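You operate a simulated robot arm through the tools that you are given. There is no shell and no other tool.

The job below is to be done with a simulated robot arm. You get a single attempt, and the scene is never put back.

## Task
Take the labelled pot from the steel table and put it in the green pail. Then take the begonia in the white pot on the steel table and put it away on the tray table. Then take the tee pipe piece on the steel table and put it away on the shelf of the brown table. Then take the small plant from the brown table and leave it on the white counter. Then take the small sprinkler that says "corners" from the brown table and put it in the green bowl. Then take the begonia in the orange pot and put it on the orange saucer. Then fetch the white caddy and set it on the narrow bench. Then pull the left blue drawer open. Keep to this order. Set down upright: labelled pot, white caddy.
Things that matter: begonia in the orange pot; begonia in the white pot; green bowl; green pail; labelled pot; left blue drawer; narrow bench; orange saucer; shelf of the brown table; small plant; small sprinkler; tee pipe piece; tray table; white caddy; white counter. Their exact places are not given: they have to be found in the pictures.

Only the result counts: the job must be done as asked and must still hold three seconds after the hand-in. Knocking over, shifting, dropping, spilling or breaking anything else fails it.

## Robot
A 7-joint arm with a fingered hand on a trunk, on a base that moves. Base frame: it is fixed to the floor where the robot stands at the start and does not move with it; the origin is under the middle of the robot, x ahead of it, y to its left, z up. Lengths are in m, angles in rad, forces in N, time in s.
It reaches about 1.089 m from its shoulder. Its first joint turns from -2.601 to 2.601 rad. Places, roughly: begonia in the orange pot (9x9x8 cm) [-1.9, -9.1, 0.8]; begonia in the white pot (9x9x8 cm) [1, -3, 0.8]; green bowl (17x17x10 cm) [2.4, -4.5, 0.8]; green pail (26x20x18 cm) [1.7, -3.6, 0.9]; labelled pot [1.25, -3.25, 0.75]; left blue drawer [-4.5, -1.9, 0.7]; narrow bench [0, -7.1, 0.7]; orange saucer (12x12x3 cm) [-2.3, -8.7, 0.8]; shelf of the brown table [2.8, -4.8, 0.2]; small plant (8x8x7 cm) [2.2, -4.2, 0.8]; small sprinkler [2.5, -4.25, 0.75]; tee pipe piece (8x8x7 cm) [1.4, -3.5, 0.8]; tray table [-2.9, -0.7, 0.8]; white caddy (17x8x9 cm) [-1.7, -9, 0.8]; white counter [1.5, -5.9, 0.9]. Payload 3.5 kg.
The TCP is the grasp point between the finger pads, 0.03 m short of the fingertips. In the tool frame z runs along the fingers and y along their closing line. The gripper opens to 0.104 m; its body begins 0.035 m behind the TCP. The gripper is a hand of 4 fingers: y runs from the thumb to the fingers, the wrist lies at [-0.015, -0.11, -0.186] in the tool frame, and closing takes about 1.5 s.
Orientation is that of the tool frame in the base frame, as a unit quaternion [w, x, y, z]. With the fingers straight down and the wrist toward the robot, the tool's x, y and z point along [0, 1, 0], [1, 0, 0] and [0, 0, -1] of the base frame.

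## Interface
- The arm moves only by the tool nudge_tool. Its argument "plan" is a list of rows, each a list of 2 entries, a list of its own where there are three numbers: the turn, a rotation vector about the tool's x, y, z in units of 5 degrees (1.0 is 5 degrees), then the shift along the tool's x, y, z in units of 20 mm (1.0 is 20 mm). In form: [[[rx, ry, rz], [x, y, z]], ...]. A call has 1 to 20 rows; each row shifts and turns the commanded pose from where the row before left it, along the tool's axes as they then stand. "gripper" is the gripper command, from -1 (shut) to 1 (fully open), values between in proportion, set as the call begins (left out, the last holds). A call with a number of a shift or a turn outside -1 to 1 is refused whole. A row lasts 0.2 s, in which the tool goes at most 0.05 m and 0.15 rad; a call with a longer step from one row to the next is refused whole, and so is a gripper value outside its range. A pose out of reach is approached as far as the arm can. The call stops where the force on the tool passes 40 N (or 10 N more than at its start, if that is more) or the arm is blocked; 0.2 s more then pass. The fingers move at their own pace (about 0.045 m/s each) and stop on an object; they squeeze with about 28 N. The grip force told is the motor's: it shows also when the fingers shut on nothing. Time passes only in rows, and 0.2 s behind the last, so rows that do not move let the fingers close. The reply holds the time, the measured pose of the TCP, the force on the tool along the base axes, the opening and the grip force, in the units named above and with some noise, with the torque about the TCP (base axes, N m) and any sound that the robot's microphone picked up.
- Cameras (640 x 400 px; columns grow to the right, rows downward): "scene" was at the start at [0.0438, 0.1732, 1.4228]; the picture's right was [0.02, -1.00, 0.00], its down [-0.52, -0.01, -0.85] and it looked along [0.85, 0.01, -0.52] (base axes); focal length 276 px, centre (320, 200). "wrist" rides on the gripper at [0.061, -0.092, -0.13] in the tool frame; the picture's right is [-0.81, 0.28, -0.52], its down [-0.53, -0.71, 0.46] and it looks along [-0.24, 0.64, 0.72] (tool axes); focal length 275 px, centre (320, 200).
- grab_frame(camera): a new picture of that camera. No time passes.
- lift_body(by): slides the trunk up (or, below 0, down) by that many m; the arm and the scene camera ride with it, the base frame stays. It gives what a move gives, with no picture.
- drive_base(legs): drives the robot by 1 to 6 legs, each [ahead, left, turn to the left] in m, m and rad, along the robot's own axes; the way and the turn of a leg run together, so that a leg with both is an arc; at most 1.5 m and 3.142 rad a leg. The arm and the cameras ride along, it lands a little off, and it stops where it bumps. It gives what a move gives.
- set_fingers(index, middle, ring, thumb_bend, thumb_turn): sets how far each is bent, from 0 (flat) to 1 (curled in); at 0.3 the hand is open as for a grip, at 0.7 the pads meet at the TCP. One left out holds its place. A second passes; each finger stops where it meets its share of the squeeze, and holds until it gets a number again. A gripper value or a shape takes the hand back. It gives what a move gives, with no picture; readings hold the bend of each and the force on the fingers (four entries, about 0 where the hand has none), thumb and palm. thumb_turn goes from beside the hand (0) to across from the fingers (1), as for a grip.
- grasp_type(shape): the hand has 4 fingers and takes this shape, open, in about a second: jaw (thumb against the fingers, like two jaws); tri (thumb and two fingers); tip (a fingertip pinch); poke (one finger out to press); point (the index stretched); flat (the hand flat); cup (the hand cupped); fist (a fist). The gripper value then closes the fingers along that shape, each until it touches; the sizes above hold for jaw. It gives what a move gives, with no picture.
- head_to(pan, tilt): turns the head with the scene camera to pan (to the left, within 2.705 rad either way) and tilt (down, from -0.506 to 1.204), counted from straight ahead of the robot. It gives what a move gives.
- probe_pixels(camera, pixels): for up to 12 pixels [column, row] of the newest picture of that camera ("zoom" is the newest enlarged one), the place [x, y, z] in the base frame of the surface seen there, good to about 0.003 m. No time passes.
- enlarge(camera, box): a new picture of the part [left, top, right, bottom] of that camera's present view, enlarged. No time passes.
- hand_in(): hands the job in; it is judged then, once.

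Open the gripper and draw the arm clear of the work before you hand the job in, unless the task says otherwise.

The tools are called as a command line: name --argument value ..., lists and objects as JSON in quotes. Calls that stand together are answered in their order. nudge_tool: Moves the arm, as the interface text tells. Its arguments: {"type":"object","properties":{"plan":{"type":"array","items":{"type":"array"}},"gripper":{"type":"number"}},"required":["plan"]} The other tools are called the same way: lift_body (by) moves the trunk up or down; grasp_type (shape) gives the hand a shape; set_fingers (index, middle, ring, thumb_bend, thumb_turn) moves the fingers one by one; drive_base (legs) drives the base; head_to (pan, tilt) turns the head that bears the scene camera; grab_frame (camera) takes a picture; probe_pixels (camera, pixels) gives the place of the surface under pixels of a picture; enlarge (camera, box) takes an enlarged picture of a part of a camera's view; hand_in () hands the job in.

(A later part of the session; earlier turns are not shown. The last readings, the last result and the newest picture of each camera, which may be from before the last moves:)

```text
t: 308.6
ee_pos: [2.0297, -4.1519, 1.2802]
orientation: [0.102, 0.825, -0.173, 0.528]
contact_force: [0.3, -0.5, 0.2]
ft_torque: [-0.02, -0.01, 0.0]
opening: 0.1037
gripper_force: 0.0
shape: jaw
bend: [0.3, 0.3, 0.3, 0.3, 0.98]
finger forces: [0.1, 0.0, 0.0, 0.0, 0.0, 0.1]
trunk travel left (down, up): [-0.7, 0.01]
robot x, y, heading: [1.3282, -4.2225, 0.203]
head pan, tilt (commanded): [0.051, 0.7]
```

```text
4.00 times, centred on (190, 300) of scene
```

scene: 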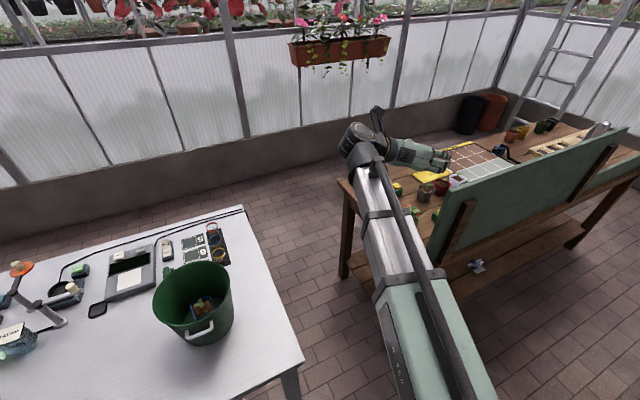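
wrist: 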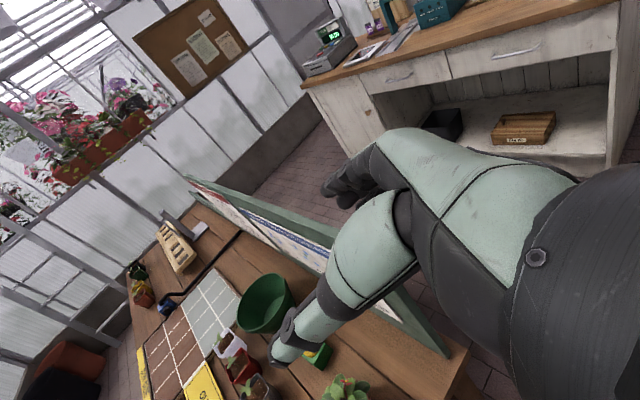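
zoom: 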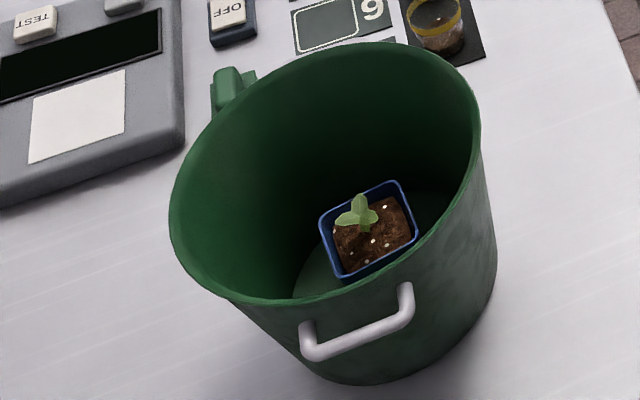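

The chard pot is still upright in the pail. I'll yaw the hand 17° further right and shift above the pre-grasp place, staying above the board's height, then look at the plant.

nudge_tool --plan '[[[-0.906, 0.014, 0.421], [0, 0, 0]], [[-0.906, 0.014, 0.421], [0, 0, 0]], [[-0.906, 0.014, 0.421], [0, 0, 0]], [[-0.453, 0.007, 0.21], [0, 0, 0]]]'

grab_frame --camera "wrist"

```text
t: 309.6
ee_pos: [2.0299, -4.1508, 1.282]
orientation: [0.182, 0.789, -0.296, 0.507]
contact_force: [-0.3, -0.5, 0.3]
ft_torque: [0.02, -0.01, 0.03]
opening: 0.1036
gripper_force: 0.0
shape: jaw
bend: [0.3, 0.3, 0.3, 0.3, 0.98]
finger forces: [0.0, 0.0, 0.0, 0.0, 0.0, 0.0]
trunk travel left (down, up): [-0.7, 0.01]
robot x, y, heading: [1.3306, -4.2199, 0.2]
head pan, tilt (commanded): [0.051, 0.7]
```

```text
taken
```

wrist: 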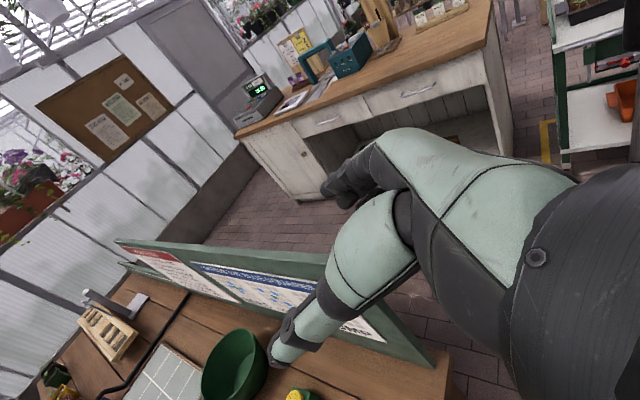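

Yaw −40° is reached without trouble. I'll shift the hand to above the pre-grasp point, then lower the trunk 0.2 m and look.

nudge_tool --plan '[[[0, 0, 0], [0.155, -0.924, 0.3625]], [[0, 0, 0], [0.155, -0.924, 0.3625]], [[0, 0, 0], [0.155, -0.924, 0.3625]], [[0, 0, 0], [0.155, -0.924, 0.3625]]]'

lift_body --by -0.2

grab_frame --camera "wrist"

grab_frame --camera "scene"

```text
t: 310.6
ee_pos: [2.1025, -4.1156, 1.2799]
orientation: [0.181, 0.789, -0.297, 0.506]
contact_force: [0.5, -0.2, -0.3]
ft_torque: [0.01, 0.0, -0.03]
opening: 0.1038
gripper_force: 0.1
shape: jaw
bend: [0.3, 0.3, 0.3, 0.3, 0.98]
finger forces: [0.0, 0.1, 0.0, 0.1, 0.0, 0.0]
trunk travel left (down, up): [-0.7, 0.01]
robot x, y, heading: [1.3281, -4.2205, 0.194]
head pan, tilt (commanded): [0.051, 0.7]
```

```text
t: 312.8
ee_pos: [2.102, -4.1155, 1.0805]
orientation: [0.181, 0.789, -0.295, 0.507]
contact_force: [0.8, -0.1, 0.1]
ft_torque: [0.0, 0.0, 0.01]
opening: 0.1032
gripper_force: 0.1
shape: jaw
bend: [0.3, 0.3, 0.3, 0.3, 0.98]
finger forces: [0.0, 0.0, 0.1, 0.0, 0.0, 0.0]
trunk travel left (down, up): [-0.5, 0.21]
robot x, y, heading: [1.3324, -4.2225, 0.198]
head pan, tilt (commanded): [0.051, 0.7]
```

```text
taken
```

wrist: 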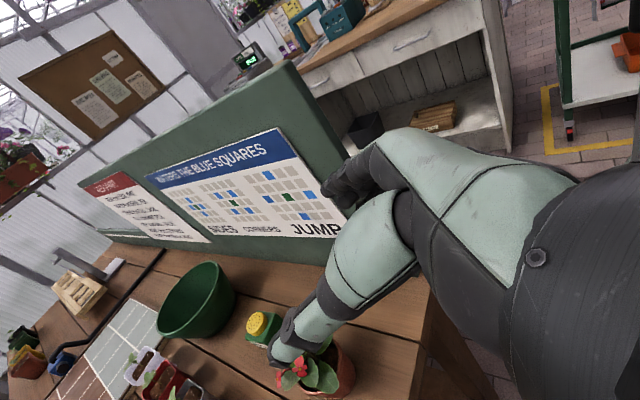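

```text
taken
```

scene: 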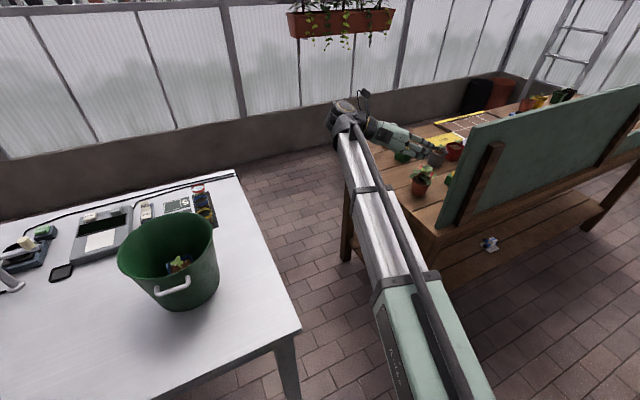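

The plant is now visible at scene (421,180). I'll enlarge it to get its size and the pot's exact position.

enlarge --camera "scene" --box '[370, 130, 490, 230]'

probe_pixels --camera "zoom" --pixels '[[265, 270], [245, 255], [290, 255], [265, 235], [265, 225], [230, 210], [300, 205], [265, 180], [268, 290], [255, 195], [310, 300], [200, 300]]'

```text
4.00 times, centred on (430, 180) of scene
```

zoom: 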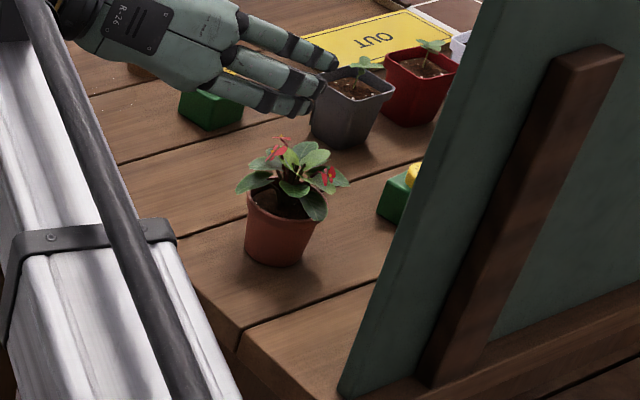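

```text
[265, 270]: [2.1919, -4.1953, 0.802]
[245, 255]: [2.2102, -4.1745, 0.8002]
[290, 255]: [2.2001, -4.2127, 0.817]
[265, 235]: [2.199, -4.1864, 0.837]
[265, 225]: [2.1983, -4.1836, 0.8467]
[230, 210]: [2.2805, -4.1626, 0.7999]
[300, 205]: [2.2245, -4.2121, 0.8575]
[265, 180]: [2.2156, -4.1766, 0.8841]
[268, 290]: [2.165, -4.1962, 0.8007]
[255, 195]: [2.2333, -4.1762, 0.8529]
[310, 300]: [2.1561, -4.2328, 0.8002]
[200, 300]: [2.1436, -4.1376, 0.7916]
```

The pot is round (rim radius ≈3.5 cm, height ≈5.8 cm, centre ≈(2.228,-4.208)) with low leaves about 11 cm wide, so I must grip low with the hand nearly level. I'll lower the trunk 0.14 m and flatten the hand's pitch to 10°.

lift_body --by -0.14

nudge_tool --plan '[[[0, 1, 0], [0, 0, 0]], [[0, 1, 0], [0, 0, 0]], [[0, 1, 0], [0, 0, 0]]]'

grab_frame --camera "wrist"

grab_frame --camera "scene"

```text
t: 314.4
ee_pos: [2.1013, -4.1161, 0.9411]
orientation: [0.182, 0.789, -0.296, 0.507]
contact_force: [0.1, 0.1, 1.1]
ft_torque: [0.0, -0.03, 0.03]
opening: 0.1039
gripper_force: 0.2
shape: jaw
bend: [0.3, 0.3, 0.3, 0.3, 0.98]
finger forces: [0.0, 0.1, 0.0, 0.0, 0.0, 0.1]
trunk travel left (down, up): [-0.36, 0.35]
robot x, y, heading: [1.326, -4.2209, 0.201]
head pan, tilt (commanded): [0.051, 0.7]
```

```text
t: 315.2
ee_pos: [2.1021, -4.1165, 0.9417]
orientation: [0.218, 0.716, -0.27, 0.605]
contact_force: [-0.6, 0.1, 0.6]
ft_torque: [0.02, -0.04, -0.02]
opening: 0.1037
gripper_force: 0.1
shape: jaw
bend: [0.3, 0.3, 0.3, 0.3, 0.98]
finger forces: [0.0, 0.1, 0.1, 0.1, 0.0, 0.0]
trunk travel left (down, up): [-0.36, 0.35]
robot x, y, heading: [1.3281, -4.2215, 0.194]
head pan, tilt (commanded): [0.051, 0.7]
```

```text
taken
```

wrist: 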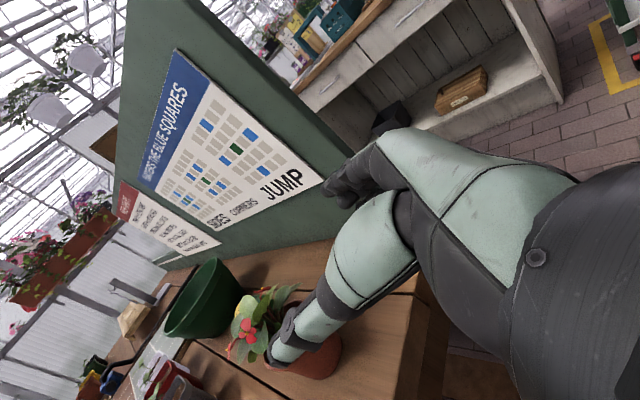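

```text
taken
```

scene: 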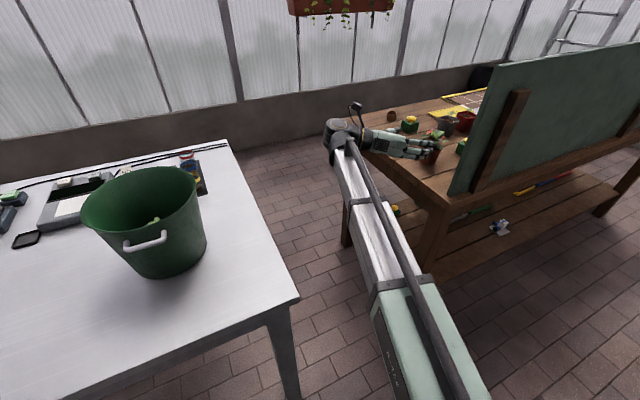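

The hand is level enough (10°). I'll open the index further out of the leaves' way, then lower to z≈0.867 and centre on the pot.

set_fingers --index 0.1

nudge_tool --plan '[[[0, 0, 0], [-0.92, -0.158, 0.16]], [[0, 0, 0], [-0.92, -0.158, 0.16]], [[0, 0, 0], [-0.92, -0.158, 0.16]], [[0, 0, 0], [-0.92, -0.158, 0.16]]]'

grab_frame --camera "wrist"

enlarge --camera "scene" --box '[320, 90, 480, 200]'

```text
t: 316.2
ee_pos: [2.1024, -4.1157, 0.9403]
orientation: [0.219, 0.716, -0.27, 0.605]
contact_force: [0.6, 0.0, 0.3]
ft_torque: [-0.02, 0.0, 0.01]
opening: 0.1305
gripper_force: 0.0
shape: fingers
bend: [0.1, 0.3, 0.3, 0.3, 0.98]
finger forces: [0.1, 0.0, 0.1, 0.0, 0.0, 0.0]
trunk travel left (down, up): [-0.36, 0.35]
robot x, y, heading: [1.3265, -4.2208, 0.197]
head pan, tilt (commanded): [0.051, 0.7]
```

```text
t: 317.2
ee_pos: [2.111, -4.1104, 0.8936]
orientation: [0.22, 0.722, -0.267, 0.599]
contact_force: [-0.4, 0.1, -0.3]
ft_torque: [0.0, -0.01, 0.02]
opening: 0.1307
gripper_force: 0.0
shape: fingers
bend: [0.1, 0.3, 0.3, 0.3, 0.98]
finger forces: [0.1, 0.0, 0.0, 0.0, 0.0, 0.0]
out of reach, approached as far as the arm can: row 3, 4
trunk travel left (down, up): [-0.36, 0.35]
robot x, y, heading: [1.3271, -4.2178, 0.198]
head pan, tilt (commanded): [0.051, 0.7]
```

```text
taken
```

wrist: 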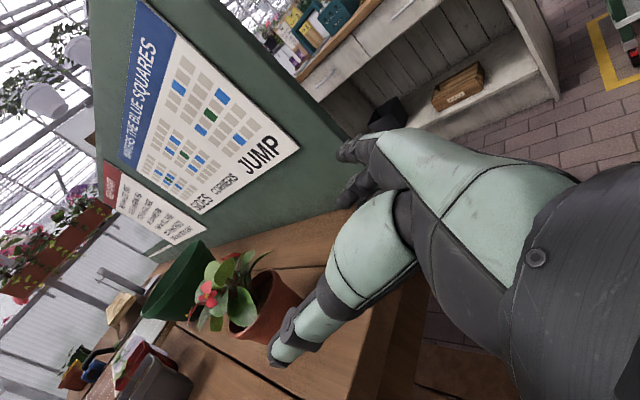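

```text
3.64 times, centred on (400, 145) of scene
```

zoom: 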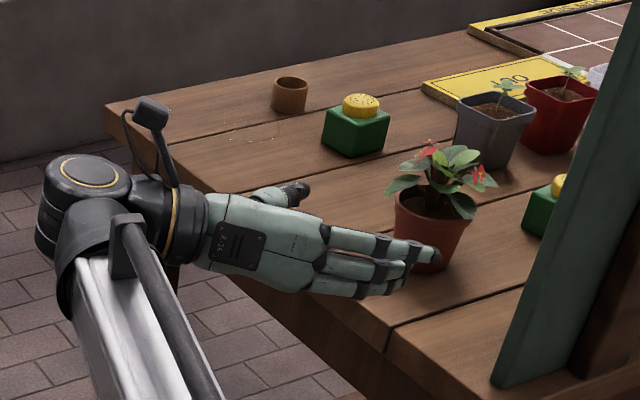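

The shoulder is still a bit too high for this level hand. I'll raise the hand 9 cm, lower the trunk 12 cm, and then continue down.

nudge_tool --plan '[[[0, 0, 0], [0.98, 0, -0.18]], [[0, 0, 0], [0.98, 0, -0.18]], [[0, 0, 0], [0.98, 0, -0.18]], [[0, 0, 0], [0.98, 0, -0.18]], [[0, 0, 0], [0.98, 0, -0.18]]]'

lift_body --by -0.12

grab_frame --camera "wrist"

```text
t: 318.4
ee_pos: [2.109, -4.1092, 0.9926]
orientation: [0.218, 0.716, -0.27, 0.606]
contact_force: [-0.1, 0.2, 0.4]
ft_torque: [-0.01, -0.03, -0.02]
opening: 0.1307
gripper_force: 0.0
shape: fingers
bend: [0.1, 0.3, 0.3, 0.3, 0.98]
finger forces: [0.1, 0.0, 0.0, 0.1, 0.1, 0.0]
trunk travel left (down, up): [-0.36, 0.35]
robot x, y, heading: [1.3275, -4.2184, 0.198]
head pan, tilt (commanded): [0.051, 0.7]
```

```text
t: 319.9
ee_pos: [2.11, -4.1106, 0.8729]
orientation: [0.218, 0.716, -0.27, 0.605]
contact_force: [0.2, -0.3, 0.1]
ft_torque: [-0.04, -0.01, 0.0]
opening: 0.1309
gripper_force: 0.0
shape: fingers
bend: [0.1, 0.3, 0.3, 0.3, 0.98]
finger forces: [0.0, 0.1, 0.0, 0.0, 0.0, 0.1]
trunk travel left (down, up): [-0.24, 0.47]
robot x, y, heading: [1.328, -4.2232, 0.198]
head pan, tilt (commanded): [0.051, 0.7]
```

```text
taken
```

wrist: 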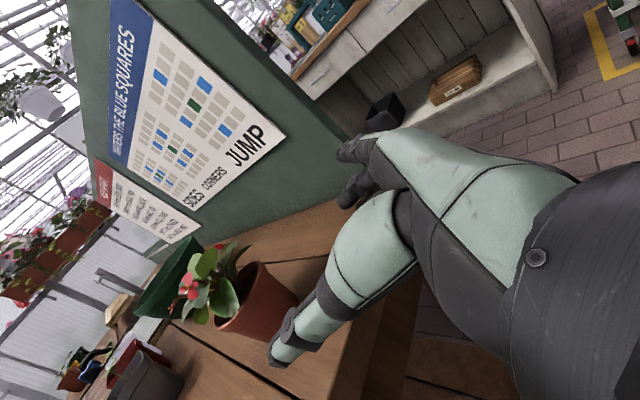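

Position reached at z=0.873 and the pot is nearly on the hand's centre line. I'll probe the pot from this view to confirm.

enlarge --camera "wrist" --box '[160, 220, 340, 380]'

probe_pixels --camera "zoom" --pixels '[[355, 170], [300, 230], [230, 290], [340, 280], [420, 240], [300, 310], [400, 200], [250, 250], [330, 330], [460, 300]]'

```text
2.50 times, centred on (250, 300) of wrist
```

zoom: 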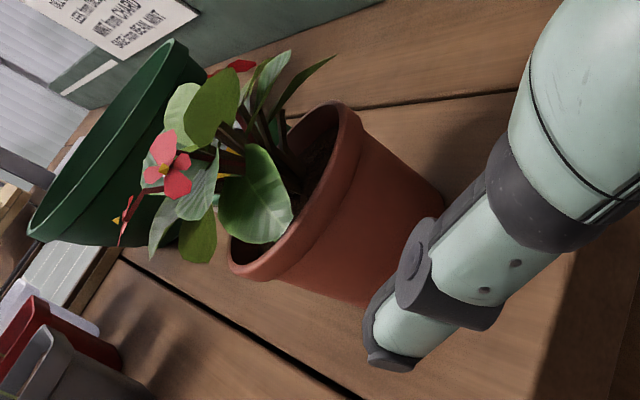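

```text
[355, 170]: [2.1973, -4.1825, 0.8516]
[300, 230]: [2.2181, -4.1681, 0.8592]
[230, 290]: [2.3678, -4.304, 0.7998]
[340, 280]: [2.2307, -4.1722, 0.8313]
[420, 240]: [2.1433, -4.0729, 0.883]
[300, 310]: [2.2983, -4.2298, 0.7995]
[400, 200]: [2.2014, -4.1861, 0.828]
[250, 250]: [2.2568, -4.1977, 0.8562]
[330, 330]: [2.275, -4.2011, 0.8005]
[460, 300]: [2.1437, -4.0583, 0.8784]
```

The pot centre is confirmed at (2.228,-4.208) with rim radius 4 cm. I'll advance 8 cm along the fingers and check.

nudge_tool --plan '[[[0, 0, 0], [0, -0.05, 0.8]], [[0, 0, 0], [0, -0.05, 0.8]], [[0, 0, 0], [0, 0, 0.8]], [[0, 0, 0], [0, 0, 0.8]], [[0, 0, 0], [0, 0, 0.8]]]'

enlarge --camera "wrist" --box '[120, 150, 420, 400]'

enlarge --camera "scene" --box '[320, 70, 500, 200]'

```text
t: 321.1
ee_pos: [2.1726, -4.16, 0.8597]
orientation: [0.218, 0.716, -0.269, 0.606]
contact_force: [-0.4, -0.5, 0.4]
ft_torque: [0.02, -0.02, 0.03]
opening: 0.131
gripper_force: 0.1
shape: fingers
bend: [0.1, 0.3, 0.3, 0.3, 0.98]
finger forces: [0.1, 0.0, 0.0, 0.0, 0.0, 0.0]
trunk travel left (down, up): [-0.24, 0.47]
robot x, y, heading: [1.3291, -4.2213, 0.197]
head pan, tilt (commanded): [0.051, 0.7]
```

```text
1.60 times, centred on (270, 275) of wrist
```

zoom: 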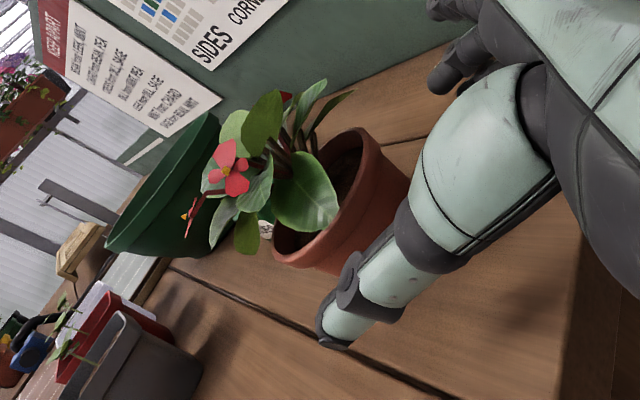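

```text
3.08 times, centred on (410, 135) of scene
```

zoom: 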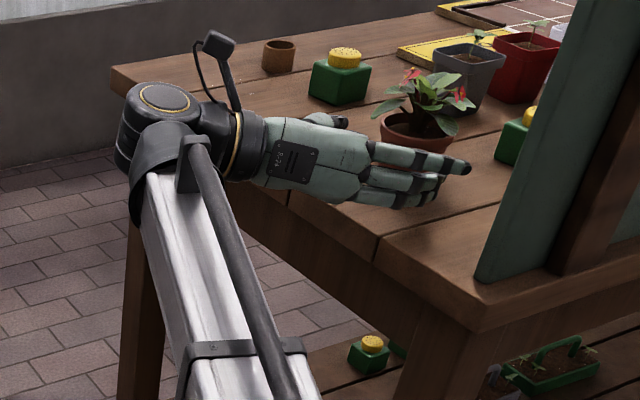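

Clear so far: thumb left, fingers right of the pot. I'll advance 4 cm more in 1 cm steps.

nudge_tool --plan '[[[0, 0, 0], [0, 0, 0.5]], [[0, 0, 0], [0, 0, 0.5]], [[0, 0, 0], [0, 0, 0.5]], [[0, 0, 0], [0, 0, 0.5]]]'

enlarge --camera "wrist" --box '[120, 150, 420, 400]'

enlarge --camera "scene" --box '[320, 70, 500, 200]'

```text
t: 322.1
ee_pos: [2.2016, -4.1845, 0.8515]
orientation: [0.218, 0.717, -0.27, 0.604]
contact_force: [0.4, 0.2, -0.5]
ft_torque: [-0.01, 0.02, -0.03]
opening: 0.1308
gripper_force: 0.1
shape: fingers
bend: [0.1, 0.3, 0.3, 0.3, 0.98]
finger forces: [0.0, 0.0, 0.1, 0.0, 0.1, 0.0]
trunk travel left (down, up): [-0.24, 0.47]
robot x, y, heading: [1.3287, -4.2196, 0.197]
head pan, tilt (commanded): [0.051, 0.7]
```

```text
1.60 times, centred on (270, 275) of wrist
```

zoom: 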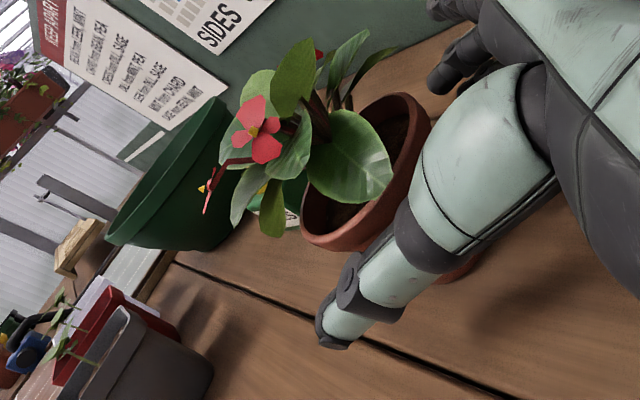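

```text
3.08 times, centred on (410, 135) of scene
```

zoom: 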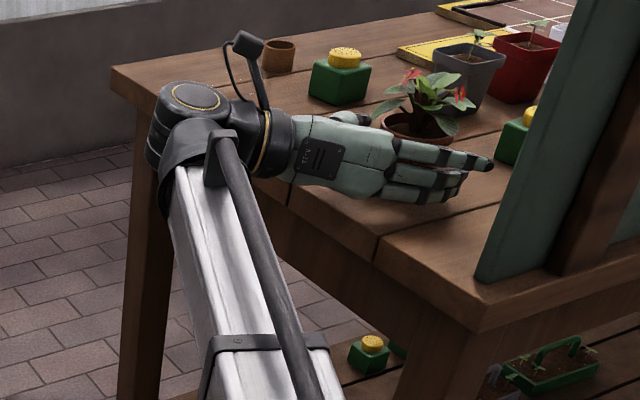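

Still no contact. Last 1.5 cm forward, then a look at forces.

nudge_tool --plan '[[[0, 0, 0], [0, 0, 0.4]], [[0, 0, 0], [-0.1, 0, 0.35]]]'

enlarge --camera "wrist" --box '[120, 150, 420, 400]'

```text
t: 322.7
ee_pos: [2.2128, -4.1941, 0.8475]
orientation: [0.218, 0.716, -0.269, 0.605]
contact_force: [0.8, 0.6, -0.3]
ft_torque: [0.03, 0.0, 0.03]
opening: 0.1307
gripper_force: 0.0
shape: fingers
bend: [0.1, 0.3, 0.3, 0.3, 0.98]
finger forces: [0.0, 0.1, 0.1, 0.1, 0.1, 0.0]
trunk travel left (down, up): [-0.24, 0.47]
robot x, y, heading: [1.326, -4.2182, 0.201]
head pan, tilt (commanded): [0.051, 0.7]
```

```text
1.60 times, centred on (270, 275) of wrist
```

zoom: 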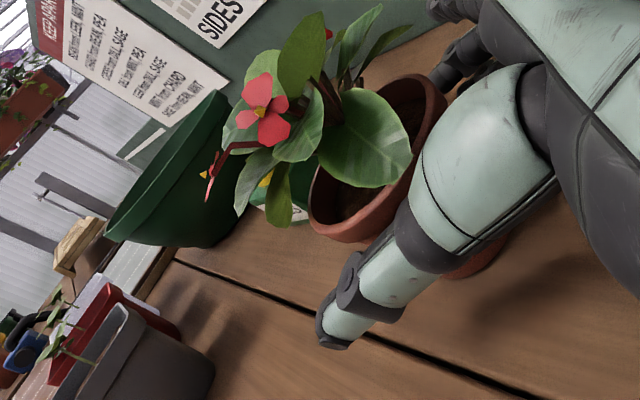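

Pot centre is 2 cm ahead of the TCP with no contact. I'll close thumb, middle and ring fingers (index stays clear of the leaves).

set_fingers --middle 0.8 --ring 0.8 --thumb_bend 0.8

enlarge --camera "wrist" --box '[120, 150, 420, 400]'

enlarge --camera "scene" --box '[320, 70, 500, 200]'

```text
t: 323.7
ee_pos: [2.2131, -4.1941, 0.8479]
orientation: [0.219, 0.716, -0.27, 0.606]
contact_force: [-1.5, -1.6, 1.6]
ft_torque: [-0.14, 0.06, -0.03]
opening: 0.1117
gripper_force: 17.8
shape: fingers
bend: [0.1, 0.54, 0.56, 0.5, 0.93]
finger forces: [0.0, 9.8, 9.1, 0.1, 16.8, 0.0]
trunk travel left (down, up): [-0.24, 0.47]
robot x, y, heading: [1.3272, -4.224, 0.197]
head pan, tilt (commanded): [0.051, 0.7]
```

```text
1.60 times, centred on (270, 275) of wrist
```

zoom: 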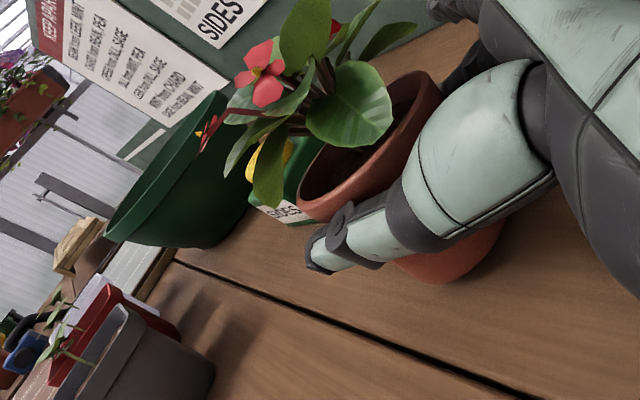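

```text
3.08 times, centred on (410, 135) of scene
```

zoom: 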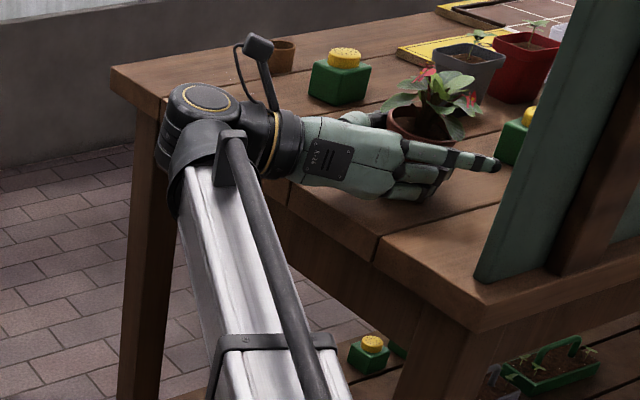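

Held with about 17 N (and the sprinkler behind reads "SIDES", so "corners" is likely the other one). I'll lift slowly 3 cm and check.

nudge_tool --plan '[[[0, 0, 0], [0.25, 0, -0.043]], [[0, 0, 0], [0.5, 0, -0.086]], [[0, 0, 0], [0.75, 0, -0.13]]]'

enlarge --camera "wrist" --box '[120, 150, 420, 400]'

enlarge --camera "scene" --box '[320, 70, 500, 200]'

```text
t: 324.5
ee_pos: [2.2136, -4.1961, 0.8783]
orientation: [0.218, 0.717, -0.27, 0.605]
contact_force: [0.5, 0.2, -1.8]
ft_torque: [0.0, 0.03, -0.02]
opening: 0.1119
gripper_force: 17.9
shape: fingers
bend: [0.1, 0.54, 0.56, 0.5, 0.93]
finger forces: [0.0, 9.8, 9.2, 0.0, 16.9, 0.1]
trunk travel left (down, up): [-0.24, 0.47]
robot x, y, heading: [1.3325, -4.2194, 0.2]
head pan, tilt (commanded): [0.051, 0.7]
```

```text
1.60 times, centred on (270, 275) of wrist
```

zoom: 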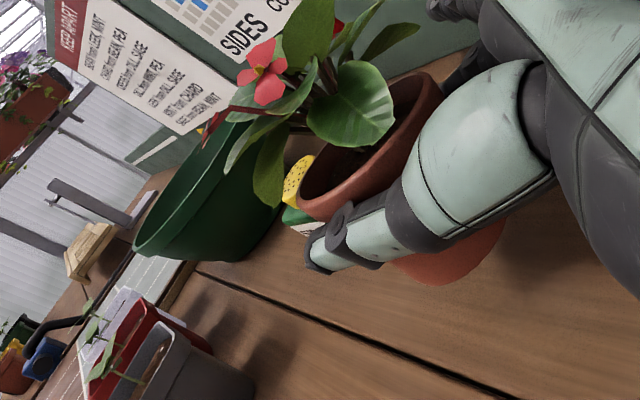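

```text
3.08 times, centred on (410, 135) of scene
```

zoom: 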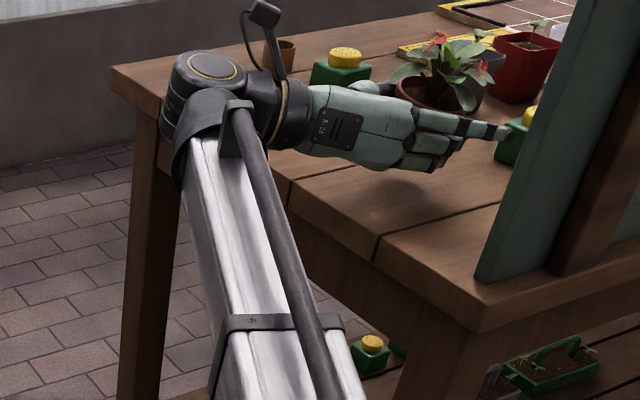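

The plant is held firmly and level. I'll lift it 10 cm more with the arm, then raise the trunk so that everything clears the board's top.

nudge_tool --plan '[[[0, 0, 0], [0.984, 0, -0.171]], [[0, 0, 0], [0.984, 0, -0.171]], [[0, 0, 0], [0.984, 0, -0.171]], [[0, 0, 0], [0.984, 0, -0.171]], [[0, 0, 0], [0.984, 0, -0.171]]]'

lift_body --by 0.35

grab_frame --camera "wrist"

grab_frame --camera "scene"

```text
t: 325.7
ee_pos: [2.2126, -4.1965, 0.977]
orientation: [0.217, 0.717, -0.27, 0.605]
contact_force: [0.3, 0.4, -1.7]
ft_torque: [-0.01, 0.0, -0.01]
opening: 0.112
gripper_force: 18.1
shape: fingers
bend: [0.1, 0.54, 0.56, 0.5, 0.93]
finger forces: [0.1, 9.8, 9.2, 0.1, 17.0, 0.0]
trunk travel left (down, up): [-0.24, 0.47]
robot x, y, heading: [1.3293, -4.2187, 0.191]
head pan, tilt (commanded): [0.051, 0.7]
```

```text
t: 329.1
ee_pos: [2.2118, -4.1973, 1.3266]
orientation: [0.218, 0.717, -0.27, 0.605]
contact_force: [0.4, 0.8, -1.9]
ft_torque: [0.0, 0.04, -0.02]
opening: 0.1118
gripper_force: 17.6
shape: fingers
bend: [0.1, 0.54, 0.56, 0.5, 0.93]
finger forces: [0.0, 9.8, 9.1, 0.1, 17.1, 0.0]
trunk travel left (down, up): [-0.59, 0.12]
robot x, y, heading: [1.3328, -4.2206, 0.2]
head pan, tilt (commanded): [0.051, 0.7]
```

```text
taken
```

wrist: 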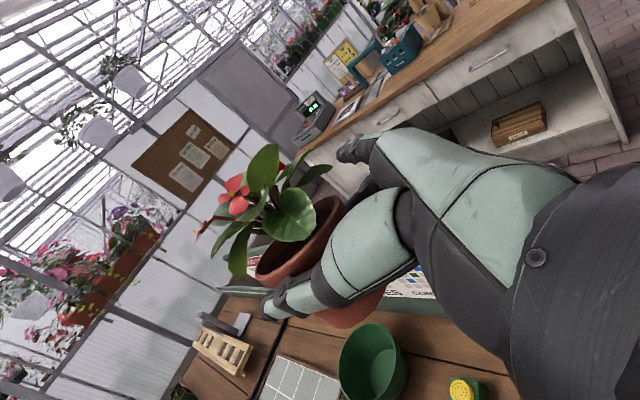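

```text
taken
```

scene: 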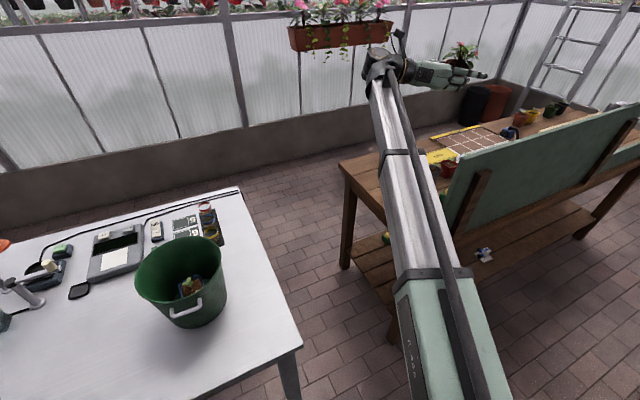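

All clear. I'll turn right 2.64 rad in place (hand above everything) to face the white counter side.

drive_base --legs '[[-0.1, 0, 0], [0, 0, -1.32], [0, 0, -1.32]]'

head_to --pan 0.5 --tilt 0.5

grab_frame --camera "scene"

```text
t: 336.8
ee_pos: [0.4745, -4.695, 1.3268]
orientation: [-0.64, 0.078, 0.763, 0.056]
contact_force: [0.7, -0.5, -1.8]
ft_torque: [0.0, -0.04, 0.01]
opening: 0.1117
gripper_force: 17.1
shape: fingers
bend: [0.1, 0.54, 0.57, 0.5, 0.93]
finger forces: [0.0, 9.3, 8.4, 0.1, 16.1, 0.0]
trunk travel left (down, up): [-0.59, 0.12]
robot x, y, heading: [1.2343, -4.2425, -2.429]
head pan, tilt (commanded): [0.051, 0.7]
```

```text
t: 337.7
ee_pos: [0.474, -4.6958, 1.328]
orientation: [-0.64, 0.078, 0.762, 0.057]
contact_force: [-0.4, 0.0, -1.5]
ft_torque: [0.01, -0.01, -0.03]
opening: 0.1117
gripper_force: 16.8
shape: fingers
bend: [0.1, 0.54, 0.57, 0.5, 0.93]
finger forces: [0.1, 9.3, 8.4, 0.0, 16.1, 0.0]
trunk travel left (down, up): [-0.59, 0.12]
robot x, y, heading: [1.2348, -4.2371, -2.431]
head pan, tilt (commanded): [0.499, 0.499]
```

```text
taken
```

scene: 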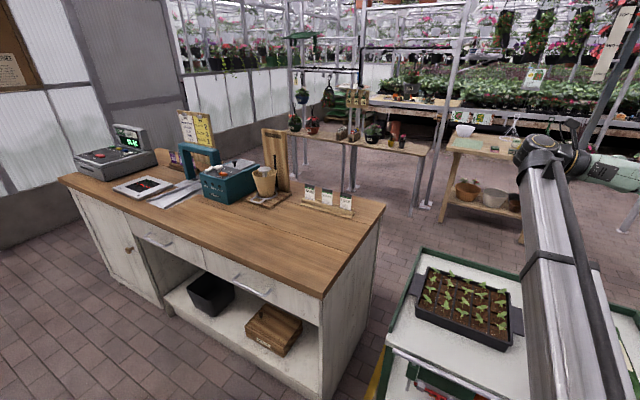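

The counter's wooden top has free space at its front near (310,235). I'll probe the top and edges.

probe_pixels --camera "scene" --pixels '[[310, 235], [320, 297], [384, 207], [270, 230], [335, 215], [60, 180], [300, 260], [200, 225], [265, 195], [330, 205], [360, 215], [340, 395]]'

enlarge --camera "scene" --box '[180, 130, 400, 310]'

```text
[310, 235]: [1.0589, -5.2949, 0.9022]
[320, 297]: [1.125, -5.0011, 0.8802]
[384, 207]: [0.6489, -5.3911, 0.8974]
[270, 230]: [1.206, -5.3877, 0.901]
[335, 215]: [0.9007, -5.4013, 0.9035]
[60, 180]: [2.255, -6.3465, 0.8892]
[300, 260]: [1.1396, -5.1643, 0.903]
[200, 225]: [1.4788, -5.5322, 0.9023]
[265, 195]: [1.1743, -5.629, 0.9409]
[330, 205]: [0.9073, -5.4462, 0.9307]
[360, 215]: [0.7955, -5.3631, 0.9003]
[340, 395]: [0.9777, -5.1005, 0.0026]
```

```text
2.22 times, centred on (290, 220) of scene
```

zoom: 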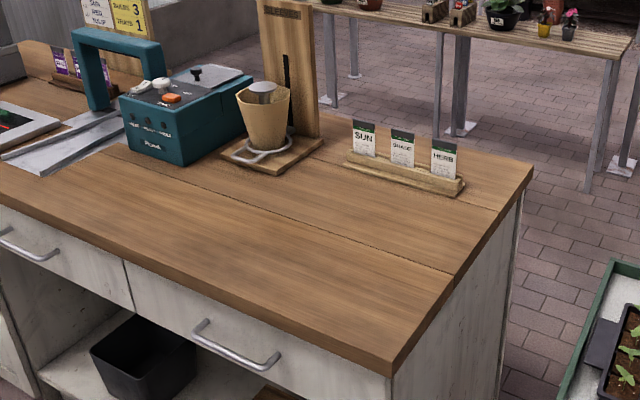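

Counter top z=0.902, and the spot around (1.24,-5.28) near the front edge is free. I'll turn the hand 51° left (about the vertical) so it points along the robot's heading, then draw it in 0.2 m.

nudge_tool --plan '[[[0.984, -0.013, -0.173], [0, 0, 0]], [[0.984, -0.013, -0.173], [0, 0, 0]], [[0.984, -0.013, -0.173], [0, 0, 0]], [[0.984, -0.013, -0.173], [0, 0, 0]], [[0.984, -0.013, -0.173], [0, 0, 0]], [[0.984, -0.013, -0.173], [0, 0, 0]], [[0.984, -0.013, -0.173], [0, 0, 0]], [[0.984, -0.013, -0.173], [0, 0, 0]], [[0.984, -0.013, -0.173], [0, 0, 0]], [[0.984, -0.013, -0.173], [0, 0, 0]]]'

nudge_tool --plan '[[[0, 0, 0], [-0.17, 0, -0.985]], [[0, 0, 0], [-0.17, 0, -0.985]], [[0, 0, 0], [-0.17, 0, -0.985]], [[0, 0, 0], [-0.17, 0, -0.985]], [[0, 0, 0], [-0.17, 0, -0.985]], [[0, 0, 0], [-0.17, 0, -0.985]], [[0, 0, 0], [-0.17, 0, -0.985]], [[0, 0, 0], [-0.17, 0, -0.985]], [[0, 0, 0], [-0.17, 0, -0.985]], [[0, 0, 0], [-0.17, 0, -0.985]]]'

grab_frame --camera "wrist"

```text
t: 339.9
ee_pos: [0.4747, -4.6956, 1.327]
orientation: [-0.605, -0.252, 0.723, -0.22]
contact_force: [0.1, -0.5, -1.5]
ft_torque: [0.01, -0.02, -0.01]
opening: 0.1119
gripper_force: 16.7
shape: fingers
bend: [0.1, 0.54, 0.57, 0.5, 0.93]
finger forces: [0.0, 9.3, 8.3, 0.0, 16.1, 0.0]
trunk travel left (down, up): [-0.59, 0.12]
robot x, y, heading: [1.2321, -4.2387, -2.426]
head pan, tilt (commanded): [0.499, 0.499]
```

```text
t: 342.1
ee_pos: [0.6313, -4.5693, 1.3271]
orientation: [-0.605, -0.25, 0.724, -0.219]
contact_force: [0.1, -0.5, -2.2]
ft_torque: [0.0, 0.01, 0.02]
opening: 0.112
gripper_force: 16.4
shape: fingers
bend: [0.1, 0.54, 0.57, 0.5, 0.93]
finger forces: [0.0, 9.2, 8.3, 0.0, 16.0, 0.0]
trunk travel left (down, up): [-0.59, 0.12]
robot x, y, heading: [1.238, -4.2376, -2.423]
head pan, tilt (commanded): [0.499, 0.499]
```

```text
taken
```

wrist: 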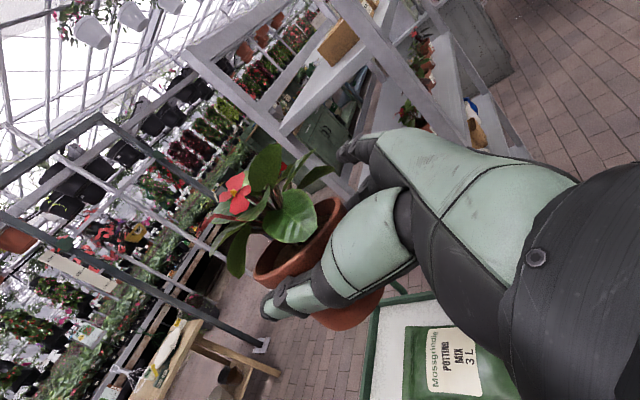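

The hand points along the heading now. I'll slide left 0.94 m along the aisle to bring the plant over the counter's front.

drive_base --legs '[[0, 0.47, 0], [0, 0.47, 0]]'

head_to --pan 0.15 --tilt 0.75

grab_frame --camera "scene"

grab_frame --camera "wrist"

```text
t: 347.3
ee_pos: [1.2458, -5.2807, 1.3277]
orientation: [-0.605, -0.252, 0.723, -0.22]
contact_force: [0.4, -0.3, -1.3]
ft_torque: [0.01, 0.03, -0.01]
opening: 0.1118
gripper_force: 16.7
shape: fingers
bend: [0.1, 0.54, 0.57, 0.5, 0.93]
finger forces: [0.2, 9.3, 8.3, 0.0, 16.1, 0.1]
trunk travel left (down, up): [-0.59, 0.12]
robot x, y, heading: [1.8459, -4.9495, -2.426]
head pan, tilt (commanded): [0.499, 0.499]
```

```text
t: 348.1
ee_pos: [1.2441, -5.2804, 1.328]
orientation: [-0.604, -0.252, 0.723, -0.22]
contact_force: [0.2, 0.2, -1.3]
ft_torque: [0.02, -0.02, 0.0]
opening: 0.1117
gripper_force: 16.8
shape: fingers
bend: [0.1, 0.54, 0.57, 0.5, 0.93]
finger forces: [0.0, 9.3, 8.3, 0.0, 16.0, 0.1]
trunk travel left (down, up): [-0.59, 0.12]
robot x, y, heading: [1.8468, -4.9487, -2.427]
head pan, tilt (commanded): [0.15, 0.75]
```

```text
taken
```

scene: 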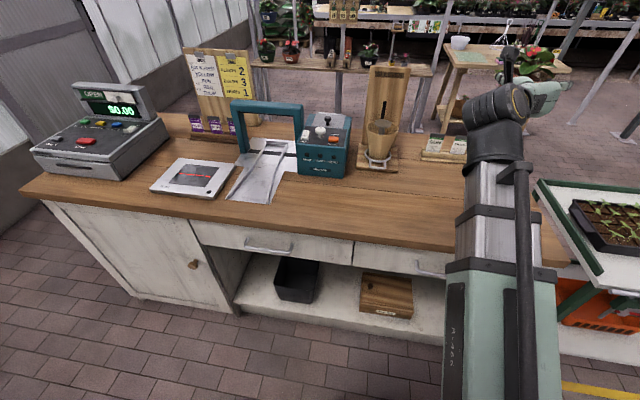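

```text
taken
```

wrist: 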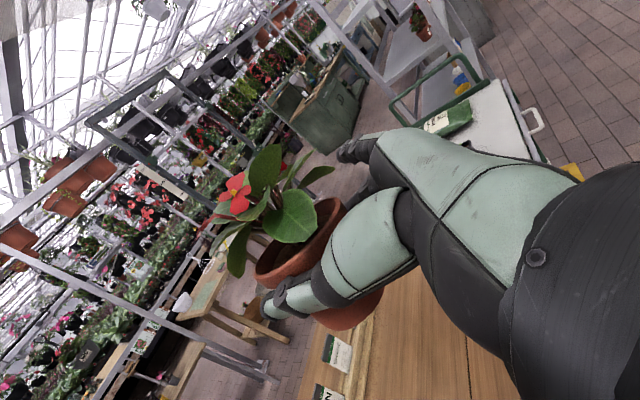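

The plant is above the free front part of the counter. I'll lower the trunk 0.3 m (to TCP z≈1.03).

lift_body --by -0.3

grab_frame --camera "wrist"

grab_frame --camera "scene"

```text
t: 351.1
ee_pos: [1.2453, -5.281, 1.0273]
orientation: [-0.604, -0.25, 0.724, -0.22]
contact_force: [0.1, -0.7, -1.5]
ft_torque: [0.03, -0.03, 0.04]
opening: 0.1118
gripper_force: 16.8
shape: fingers
bend: [0.1, 0.54, 0.57, 0.5, 0.93]
finger forces: [0.1, 9.3, 8.2, 0.0, 15.9, 0.1]
trunk travel left (down, up): [-0.29, 0.42]
robot x, y, heading: [1.8451, -4.9511, -2.422]
head pan, tilt (commanded): [0.15, 0.75]
```

```text
taken
```

wrist: 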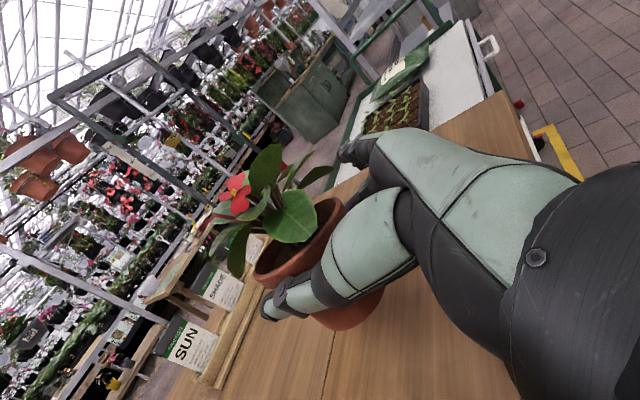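

```text
taken
```

scene: 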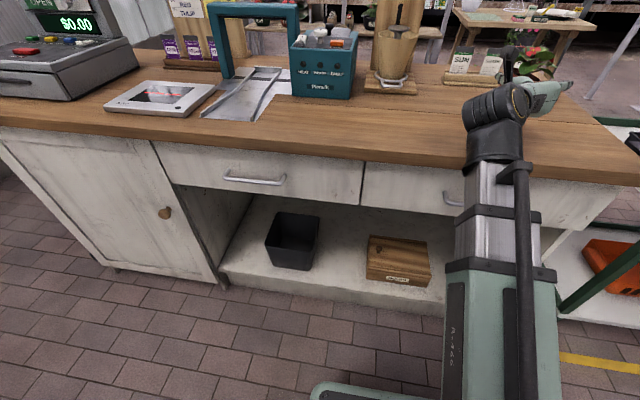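

I'll lower 6 cm by the arm and then feel for the counter top in small steps.

nudge_tool --plan '[[[0, 0, 0], [-0.984, 0, 0.173]], [[0, 0, 0], [-0.984, 0, 0.173]], [[0, 0, 0], [-0.8, 0, 0.14]], [[0, 0, 0], [-0.3, 0, 0.053]]]'

nudge_tool --plan '[[[0, 0, 0], [-0.12, 0, 0.02]]]'

nudge_tool --plan '[[[0, 0, 0], [-0.12, 0, 0.02]]]'

```text
t: 352.1
ee_pos: [1.2453, -5.2797, 0.9637]
orientation: [-0.605, -0.251, 0.723, -0.221]
contact_force: [0.6, -0.1, -1.7]
ft_torque: [0.04, -0.03, -0.01]
opening: 0.1117
gripper_force: 16.9
shape: fingers
bend: [0.1, 0.54, 0.57, 0.5, 0.93]
finger forces: [0.0, 9.3, 8.2, 0.1, 16.0, 0.0]
trunk travel left (down, up): [-0.29, 0.42]
robot x, y, heading: [1.8471, -4.9501, -2.424]
head pan, tilt (commanded): [0.15, 0.75]
```

```text
t: 352.5
ee_pos: [1.2448, -5.2812, 0.9627]
orientation: [-0.604, -0.251, 0.723, -0.221]
contact_force: [-0.2, -1.3, -2.3]
ft_torque: [0.03, -0.02, 0.02]
opening: 0.1118
gripper_force: 16.5
shape: fingers
bend: [0.1, 0.54, 0.57, 0.5, 0.93]
finger forces: [0.1, 9.3, 8.2, 0.0, 16.0, 0.0]
trunk travel left (down, up): [-0.29, 0.42]
robot x, y, heading: [1.8466, -4.9476, -2.425]
head pan, tilt (commanded): [0.15, 0.75]
```

```text
t: 352.9
ee_pos: [1.2455, -5.2797, 0.9601]
orientation: [-0.604, -0.251, 0.723, -0.22]
contact_force: [-0.1, -0.6, -1.3]
ft_torque: [0.01, -0.02, -0.04]
opening: 0.1116
gripper_force: 17.2
shape: fingers
bend: [0.1, 0.54, 0.57, 0.5, 0.93]
finger forces: [0.1, 9.3, 8.1, 0.0, 15.9, 0.1]
trunk travel left (down, up): [-0.29, 0.42]
robot x, y, heading: [1.8452, -4.9501, -2.425]
head pan, tilt (commanded): [0.15, 0.75]
```

Still free at z=0.960; expected contact is near 0.950. I'll continue in small steps.

nudge_tool --plan '[[[0, 0, 0], [-0.25, 0, 0.043]]]'

nudge_tool --plan '[[[0, 0, 0], [-0.12, 0, 0.02]]]'

nudge_tool --plan '[[[0, 0, 0], [-0.12, 0, 0.02]]]'

```text
t: 353.3
ee_pos: [1.2446, -5.2801, 0.9553]
orientation: [-0.605, -0.251, 0.723, -0.22]
contact_force: [-0.1, -0.2, -1.8]
ft_torque: [0.0, -0.01, 0.05]
opening: 0.1119
gripper_force: 16.7
shape: fingers
bend: [0.1, 0.54, 0.57, 0.5, 0.93]
finger forces: [0.0, 9.3, 8.3, 0.0, 16.0, 0.0]
trunk travel left (down, up): [-0.29, 0.42]
robot x, y, heading: [1.8476, -4.9498, -2.423]
head pan, tilt (commanded): [0.15, 0.75]
```

```text
t: 353.7
ee_pos: [1.2458, -5.2822, 0.9531]
orientation: [-0.604, -0.251, 0.724, -0.219]
contact_force: [0.2, 0.2, -2.2]
ft_torque: [0.03, -0.04, -0.01]
opening: 0.1118
gripper_force: 16.3
shape: fingers
bend: [0.1, 0.54, 0.57, 0.5, 0.93]
finger forces: [0.0, 9.3, 8.2, 0.1, 16.0, 0.1]
trunk travel left (down, up): [-0.29, 0.42]
robot x, y, heading: [1.8428, -4.9477, -2.426]
head pan, tilt (commanded): [0.15, 0.75]
```

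```text
t: 354.1
ee_pos: [1.246, -5.2808, 0.9507]
orientation: [-0.604, -0.251, 0.723, -0.22]
contact_force: [-0.6, -0.2, -0.5]
ft_torque: [0.04, -0.03, 0.02]
opening: 0.112
gripper_force: 17.1
shape: fingers
bend: [0.1, 0.54, 0.57, 0.5, 0.93]
finger forces: [0.0, 9.3, 8.2, 0.1, 16.1, 0.0]
trunk travel left (down, up): [-0.29, 0.42]
robot x, y, heading: [1.8443, -4.9532, -2.43]
head pan, tilt (commanded): [0.15, 0.75]
```

nudge_tool --plan '[[[0, 0, 0], [-0.1, 0, 0.018]]]'

nudge_tool --plan '[[[0, 0, 0], [-0.1, 0, 0.018]]]'

```text
t: 354.5
ee_pos: [1.2458, -5.2809, 0.9488]
orientation: [-0.605, -0.251, 0.723, -0.219]
contact_force: [1.5, 0.2, 0.1]
ft_torque: [0.01, 0.02, 0.0]
opening: 0.1118
gripper_force: 17.1
shape: fingers
bend: [0.1, 0.54, 0.57, 0.5, 0.93]
finger forces: [0.0, 9.1, 7.9, 0.0, 16.4, 0.0]
trunk travel left (down, up): [-0.29, 0.42]
robot x, y, heading: [1.8491, -4.9523, -2.428]
head pan, tilt (commanded): [0.15, 0.75]
```

```text
t: 354.9
ee_pos: [1.2453, -5.279, 0.948]
orientation: [-0.605, -0.251, 0.722, -0.22]
contact_force: [-0.6, 0.3, 6.2]
ft_torque: [-0.01, 0.2, -0.03]
opening: 0.1121
gripper_force: 16.0
shape: fingers
bend: [0.1, 0.54, 0.57, 0.5, 0.93]
finger forces: [0.0, 8.5, 7.6, 0.0, 16.7, 0.0]
trunk travel left (down, up): [-0.29, 0.42]
robot x, y, heading: [1.8471, -4.948, -2.423]
head pan, tilt (commanded): [0.15, 0.75]
```

Contact with the counter (6 N). I'll open the fingers.

set_fingers --index 0.1 --middle 0.25 --ring 0.25 --thumb_bend 0.25

grab_frame --camera "wrist"

```text
t: 355.9
ee_pos: [1.2454, -5.2799, 0.9465]
orientation: [-0.605, -0.251, 0.723, -0.22]
contact_force: [0.0, 0.0, -0.3]
ft_torque: [-0.01, 0.01, -0.01]
opening: 0.1345
gripper_force: 0.1
shape: fingers
bend: [0.1, 0.25, 0.25, 0.25, 0.97]
finger forces: [0.1, 0.0, 0.0, 0.1, 0.1, 0.0]
trunk travel left (down, up): [-0.29, 0.42]
robot x, y, heading: [1.8455, -4.9478, -2.425]
head pan, tilt (commanded): [0.15, 0.75]
```

```text
taken
```

wrist: 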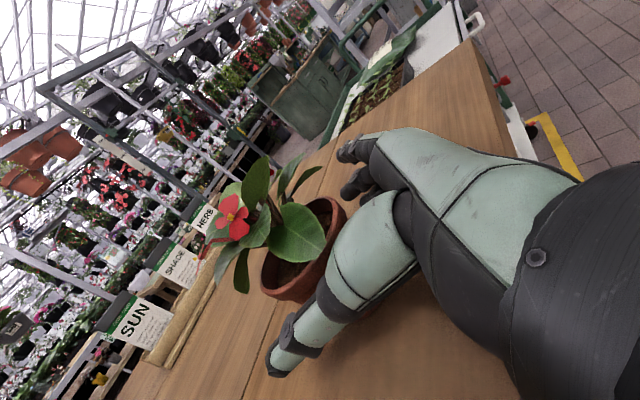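

The plant stands on the counter, free of the fingers. I'll withdraw backward along the finger direction.

nudge_tool --plan '[[[0, 0, 0], [0, 0, -0.4]], [[0, 0, 0], [0, 0, -0.6]], [[0, 0, 0], [0, 0, -0.8]], [[0, 0, 0], [0, 0, -0.9]], [[0, 0, 0], [0, 0, -0.9]]]'

grab_frame --camera "wrist"

grab_frame --camera "scene"

```text
t: 357.1
ee_pos: [1.3003, -5.2357, 0.9606]
orientation: [-0.605, -0.252, 0.722, -0.221]
contact_force: [-0.2, -0.1, 0.1]
ft_torque: [-0.03, -0.01, -0.02]
opening: 0.1347
gripper_force: 0.0
shape: fingers
bend: [0.1, 0.25, 0.25, 0.25, 0.97]
finger forces: [0.0, 0.1, 0.0, 0.0, 0.0, 0.0]
trunk travel left (down, up): [-0.29, 0.42]
robot x, y, heading: [1.8449, -4.9508, -2.425]
head pan, tilt (commanded): [0.15, 0.75]
```

```text
taken
```

wrist: 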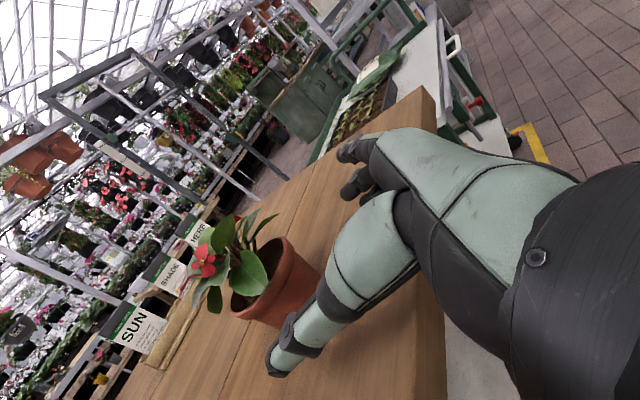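

```text
taken
```

scene: 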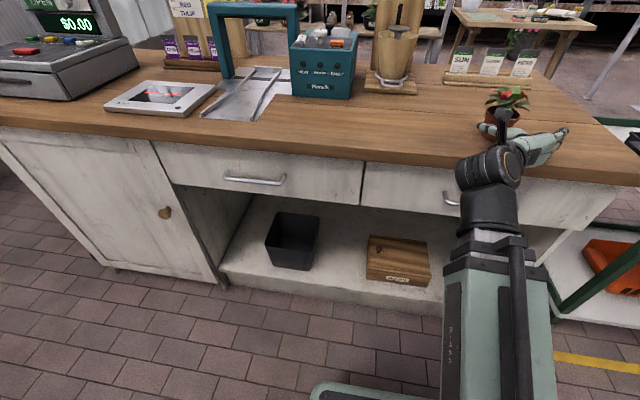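

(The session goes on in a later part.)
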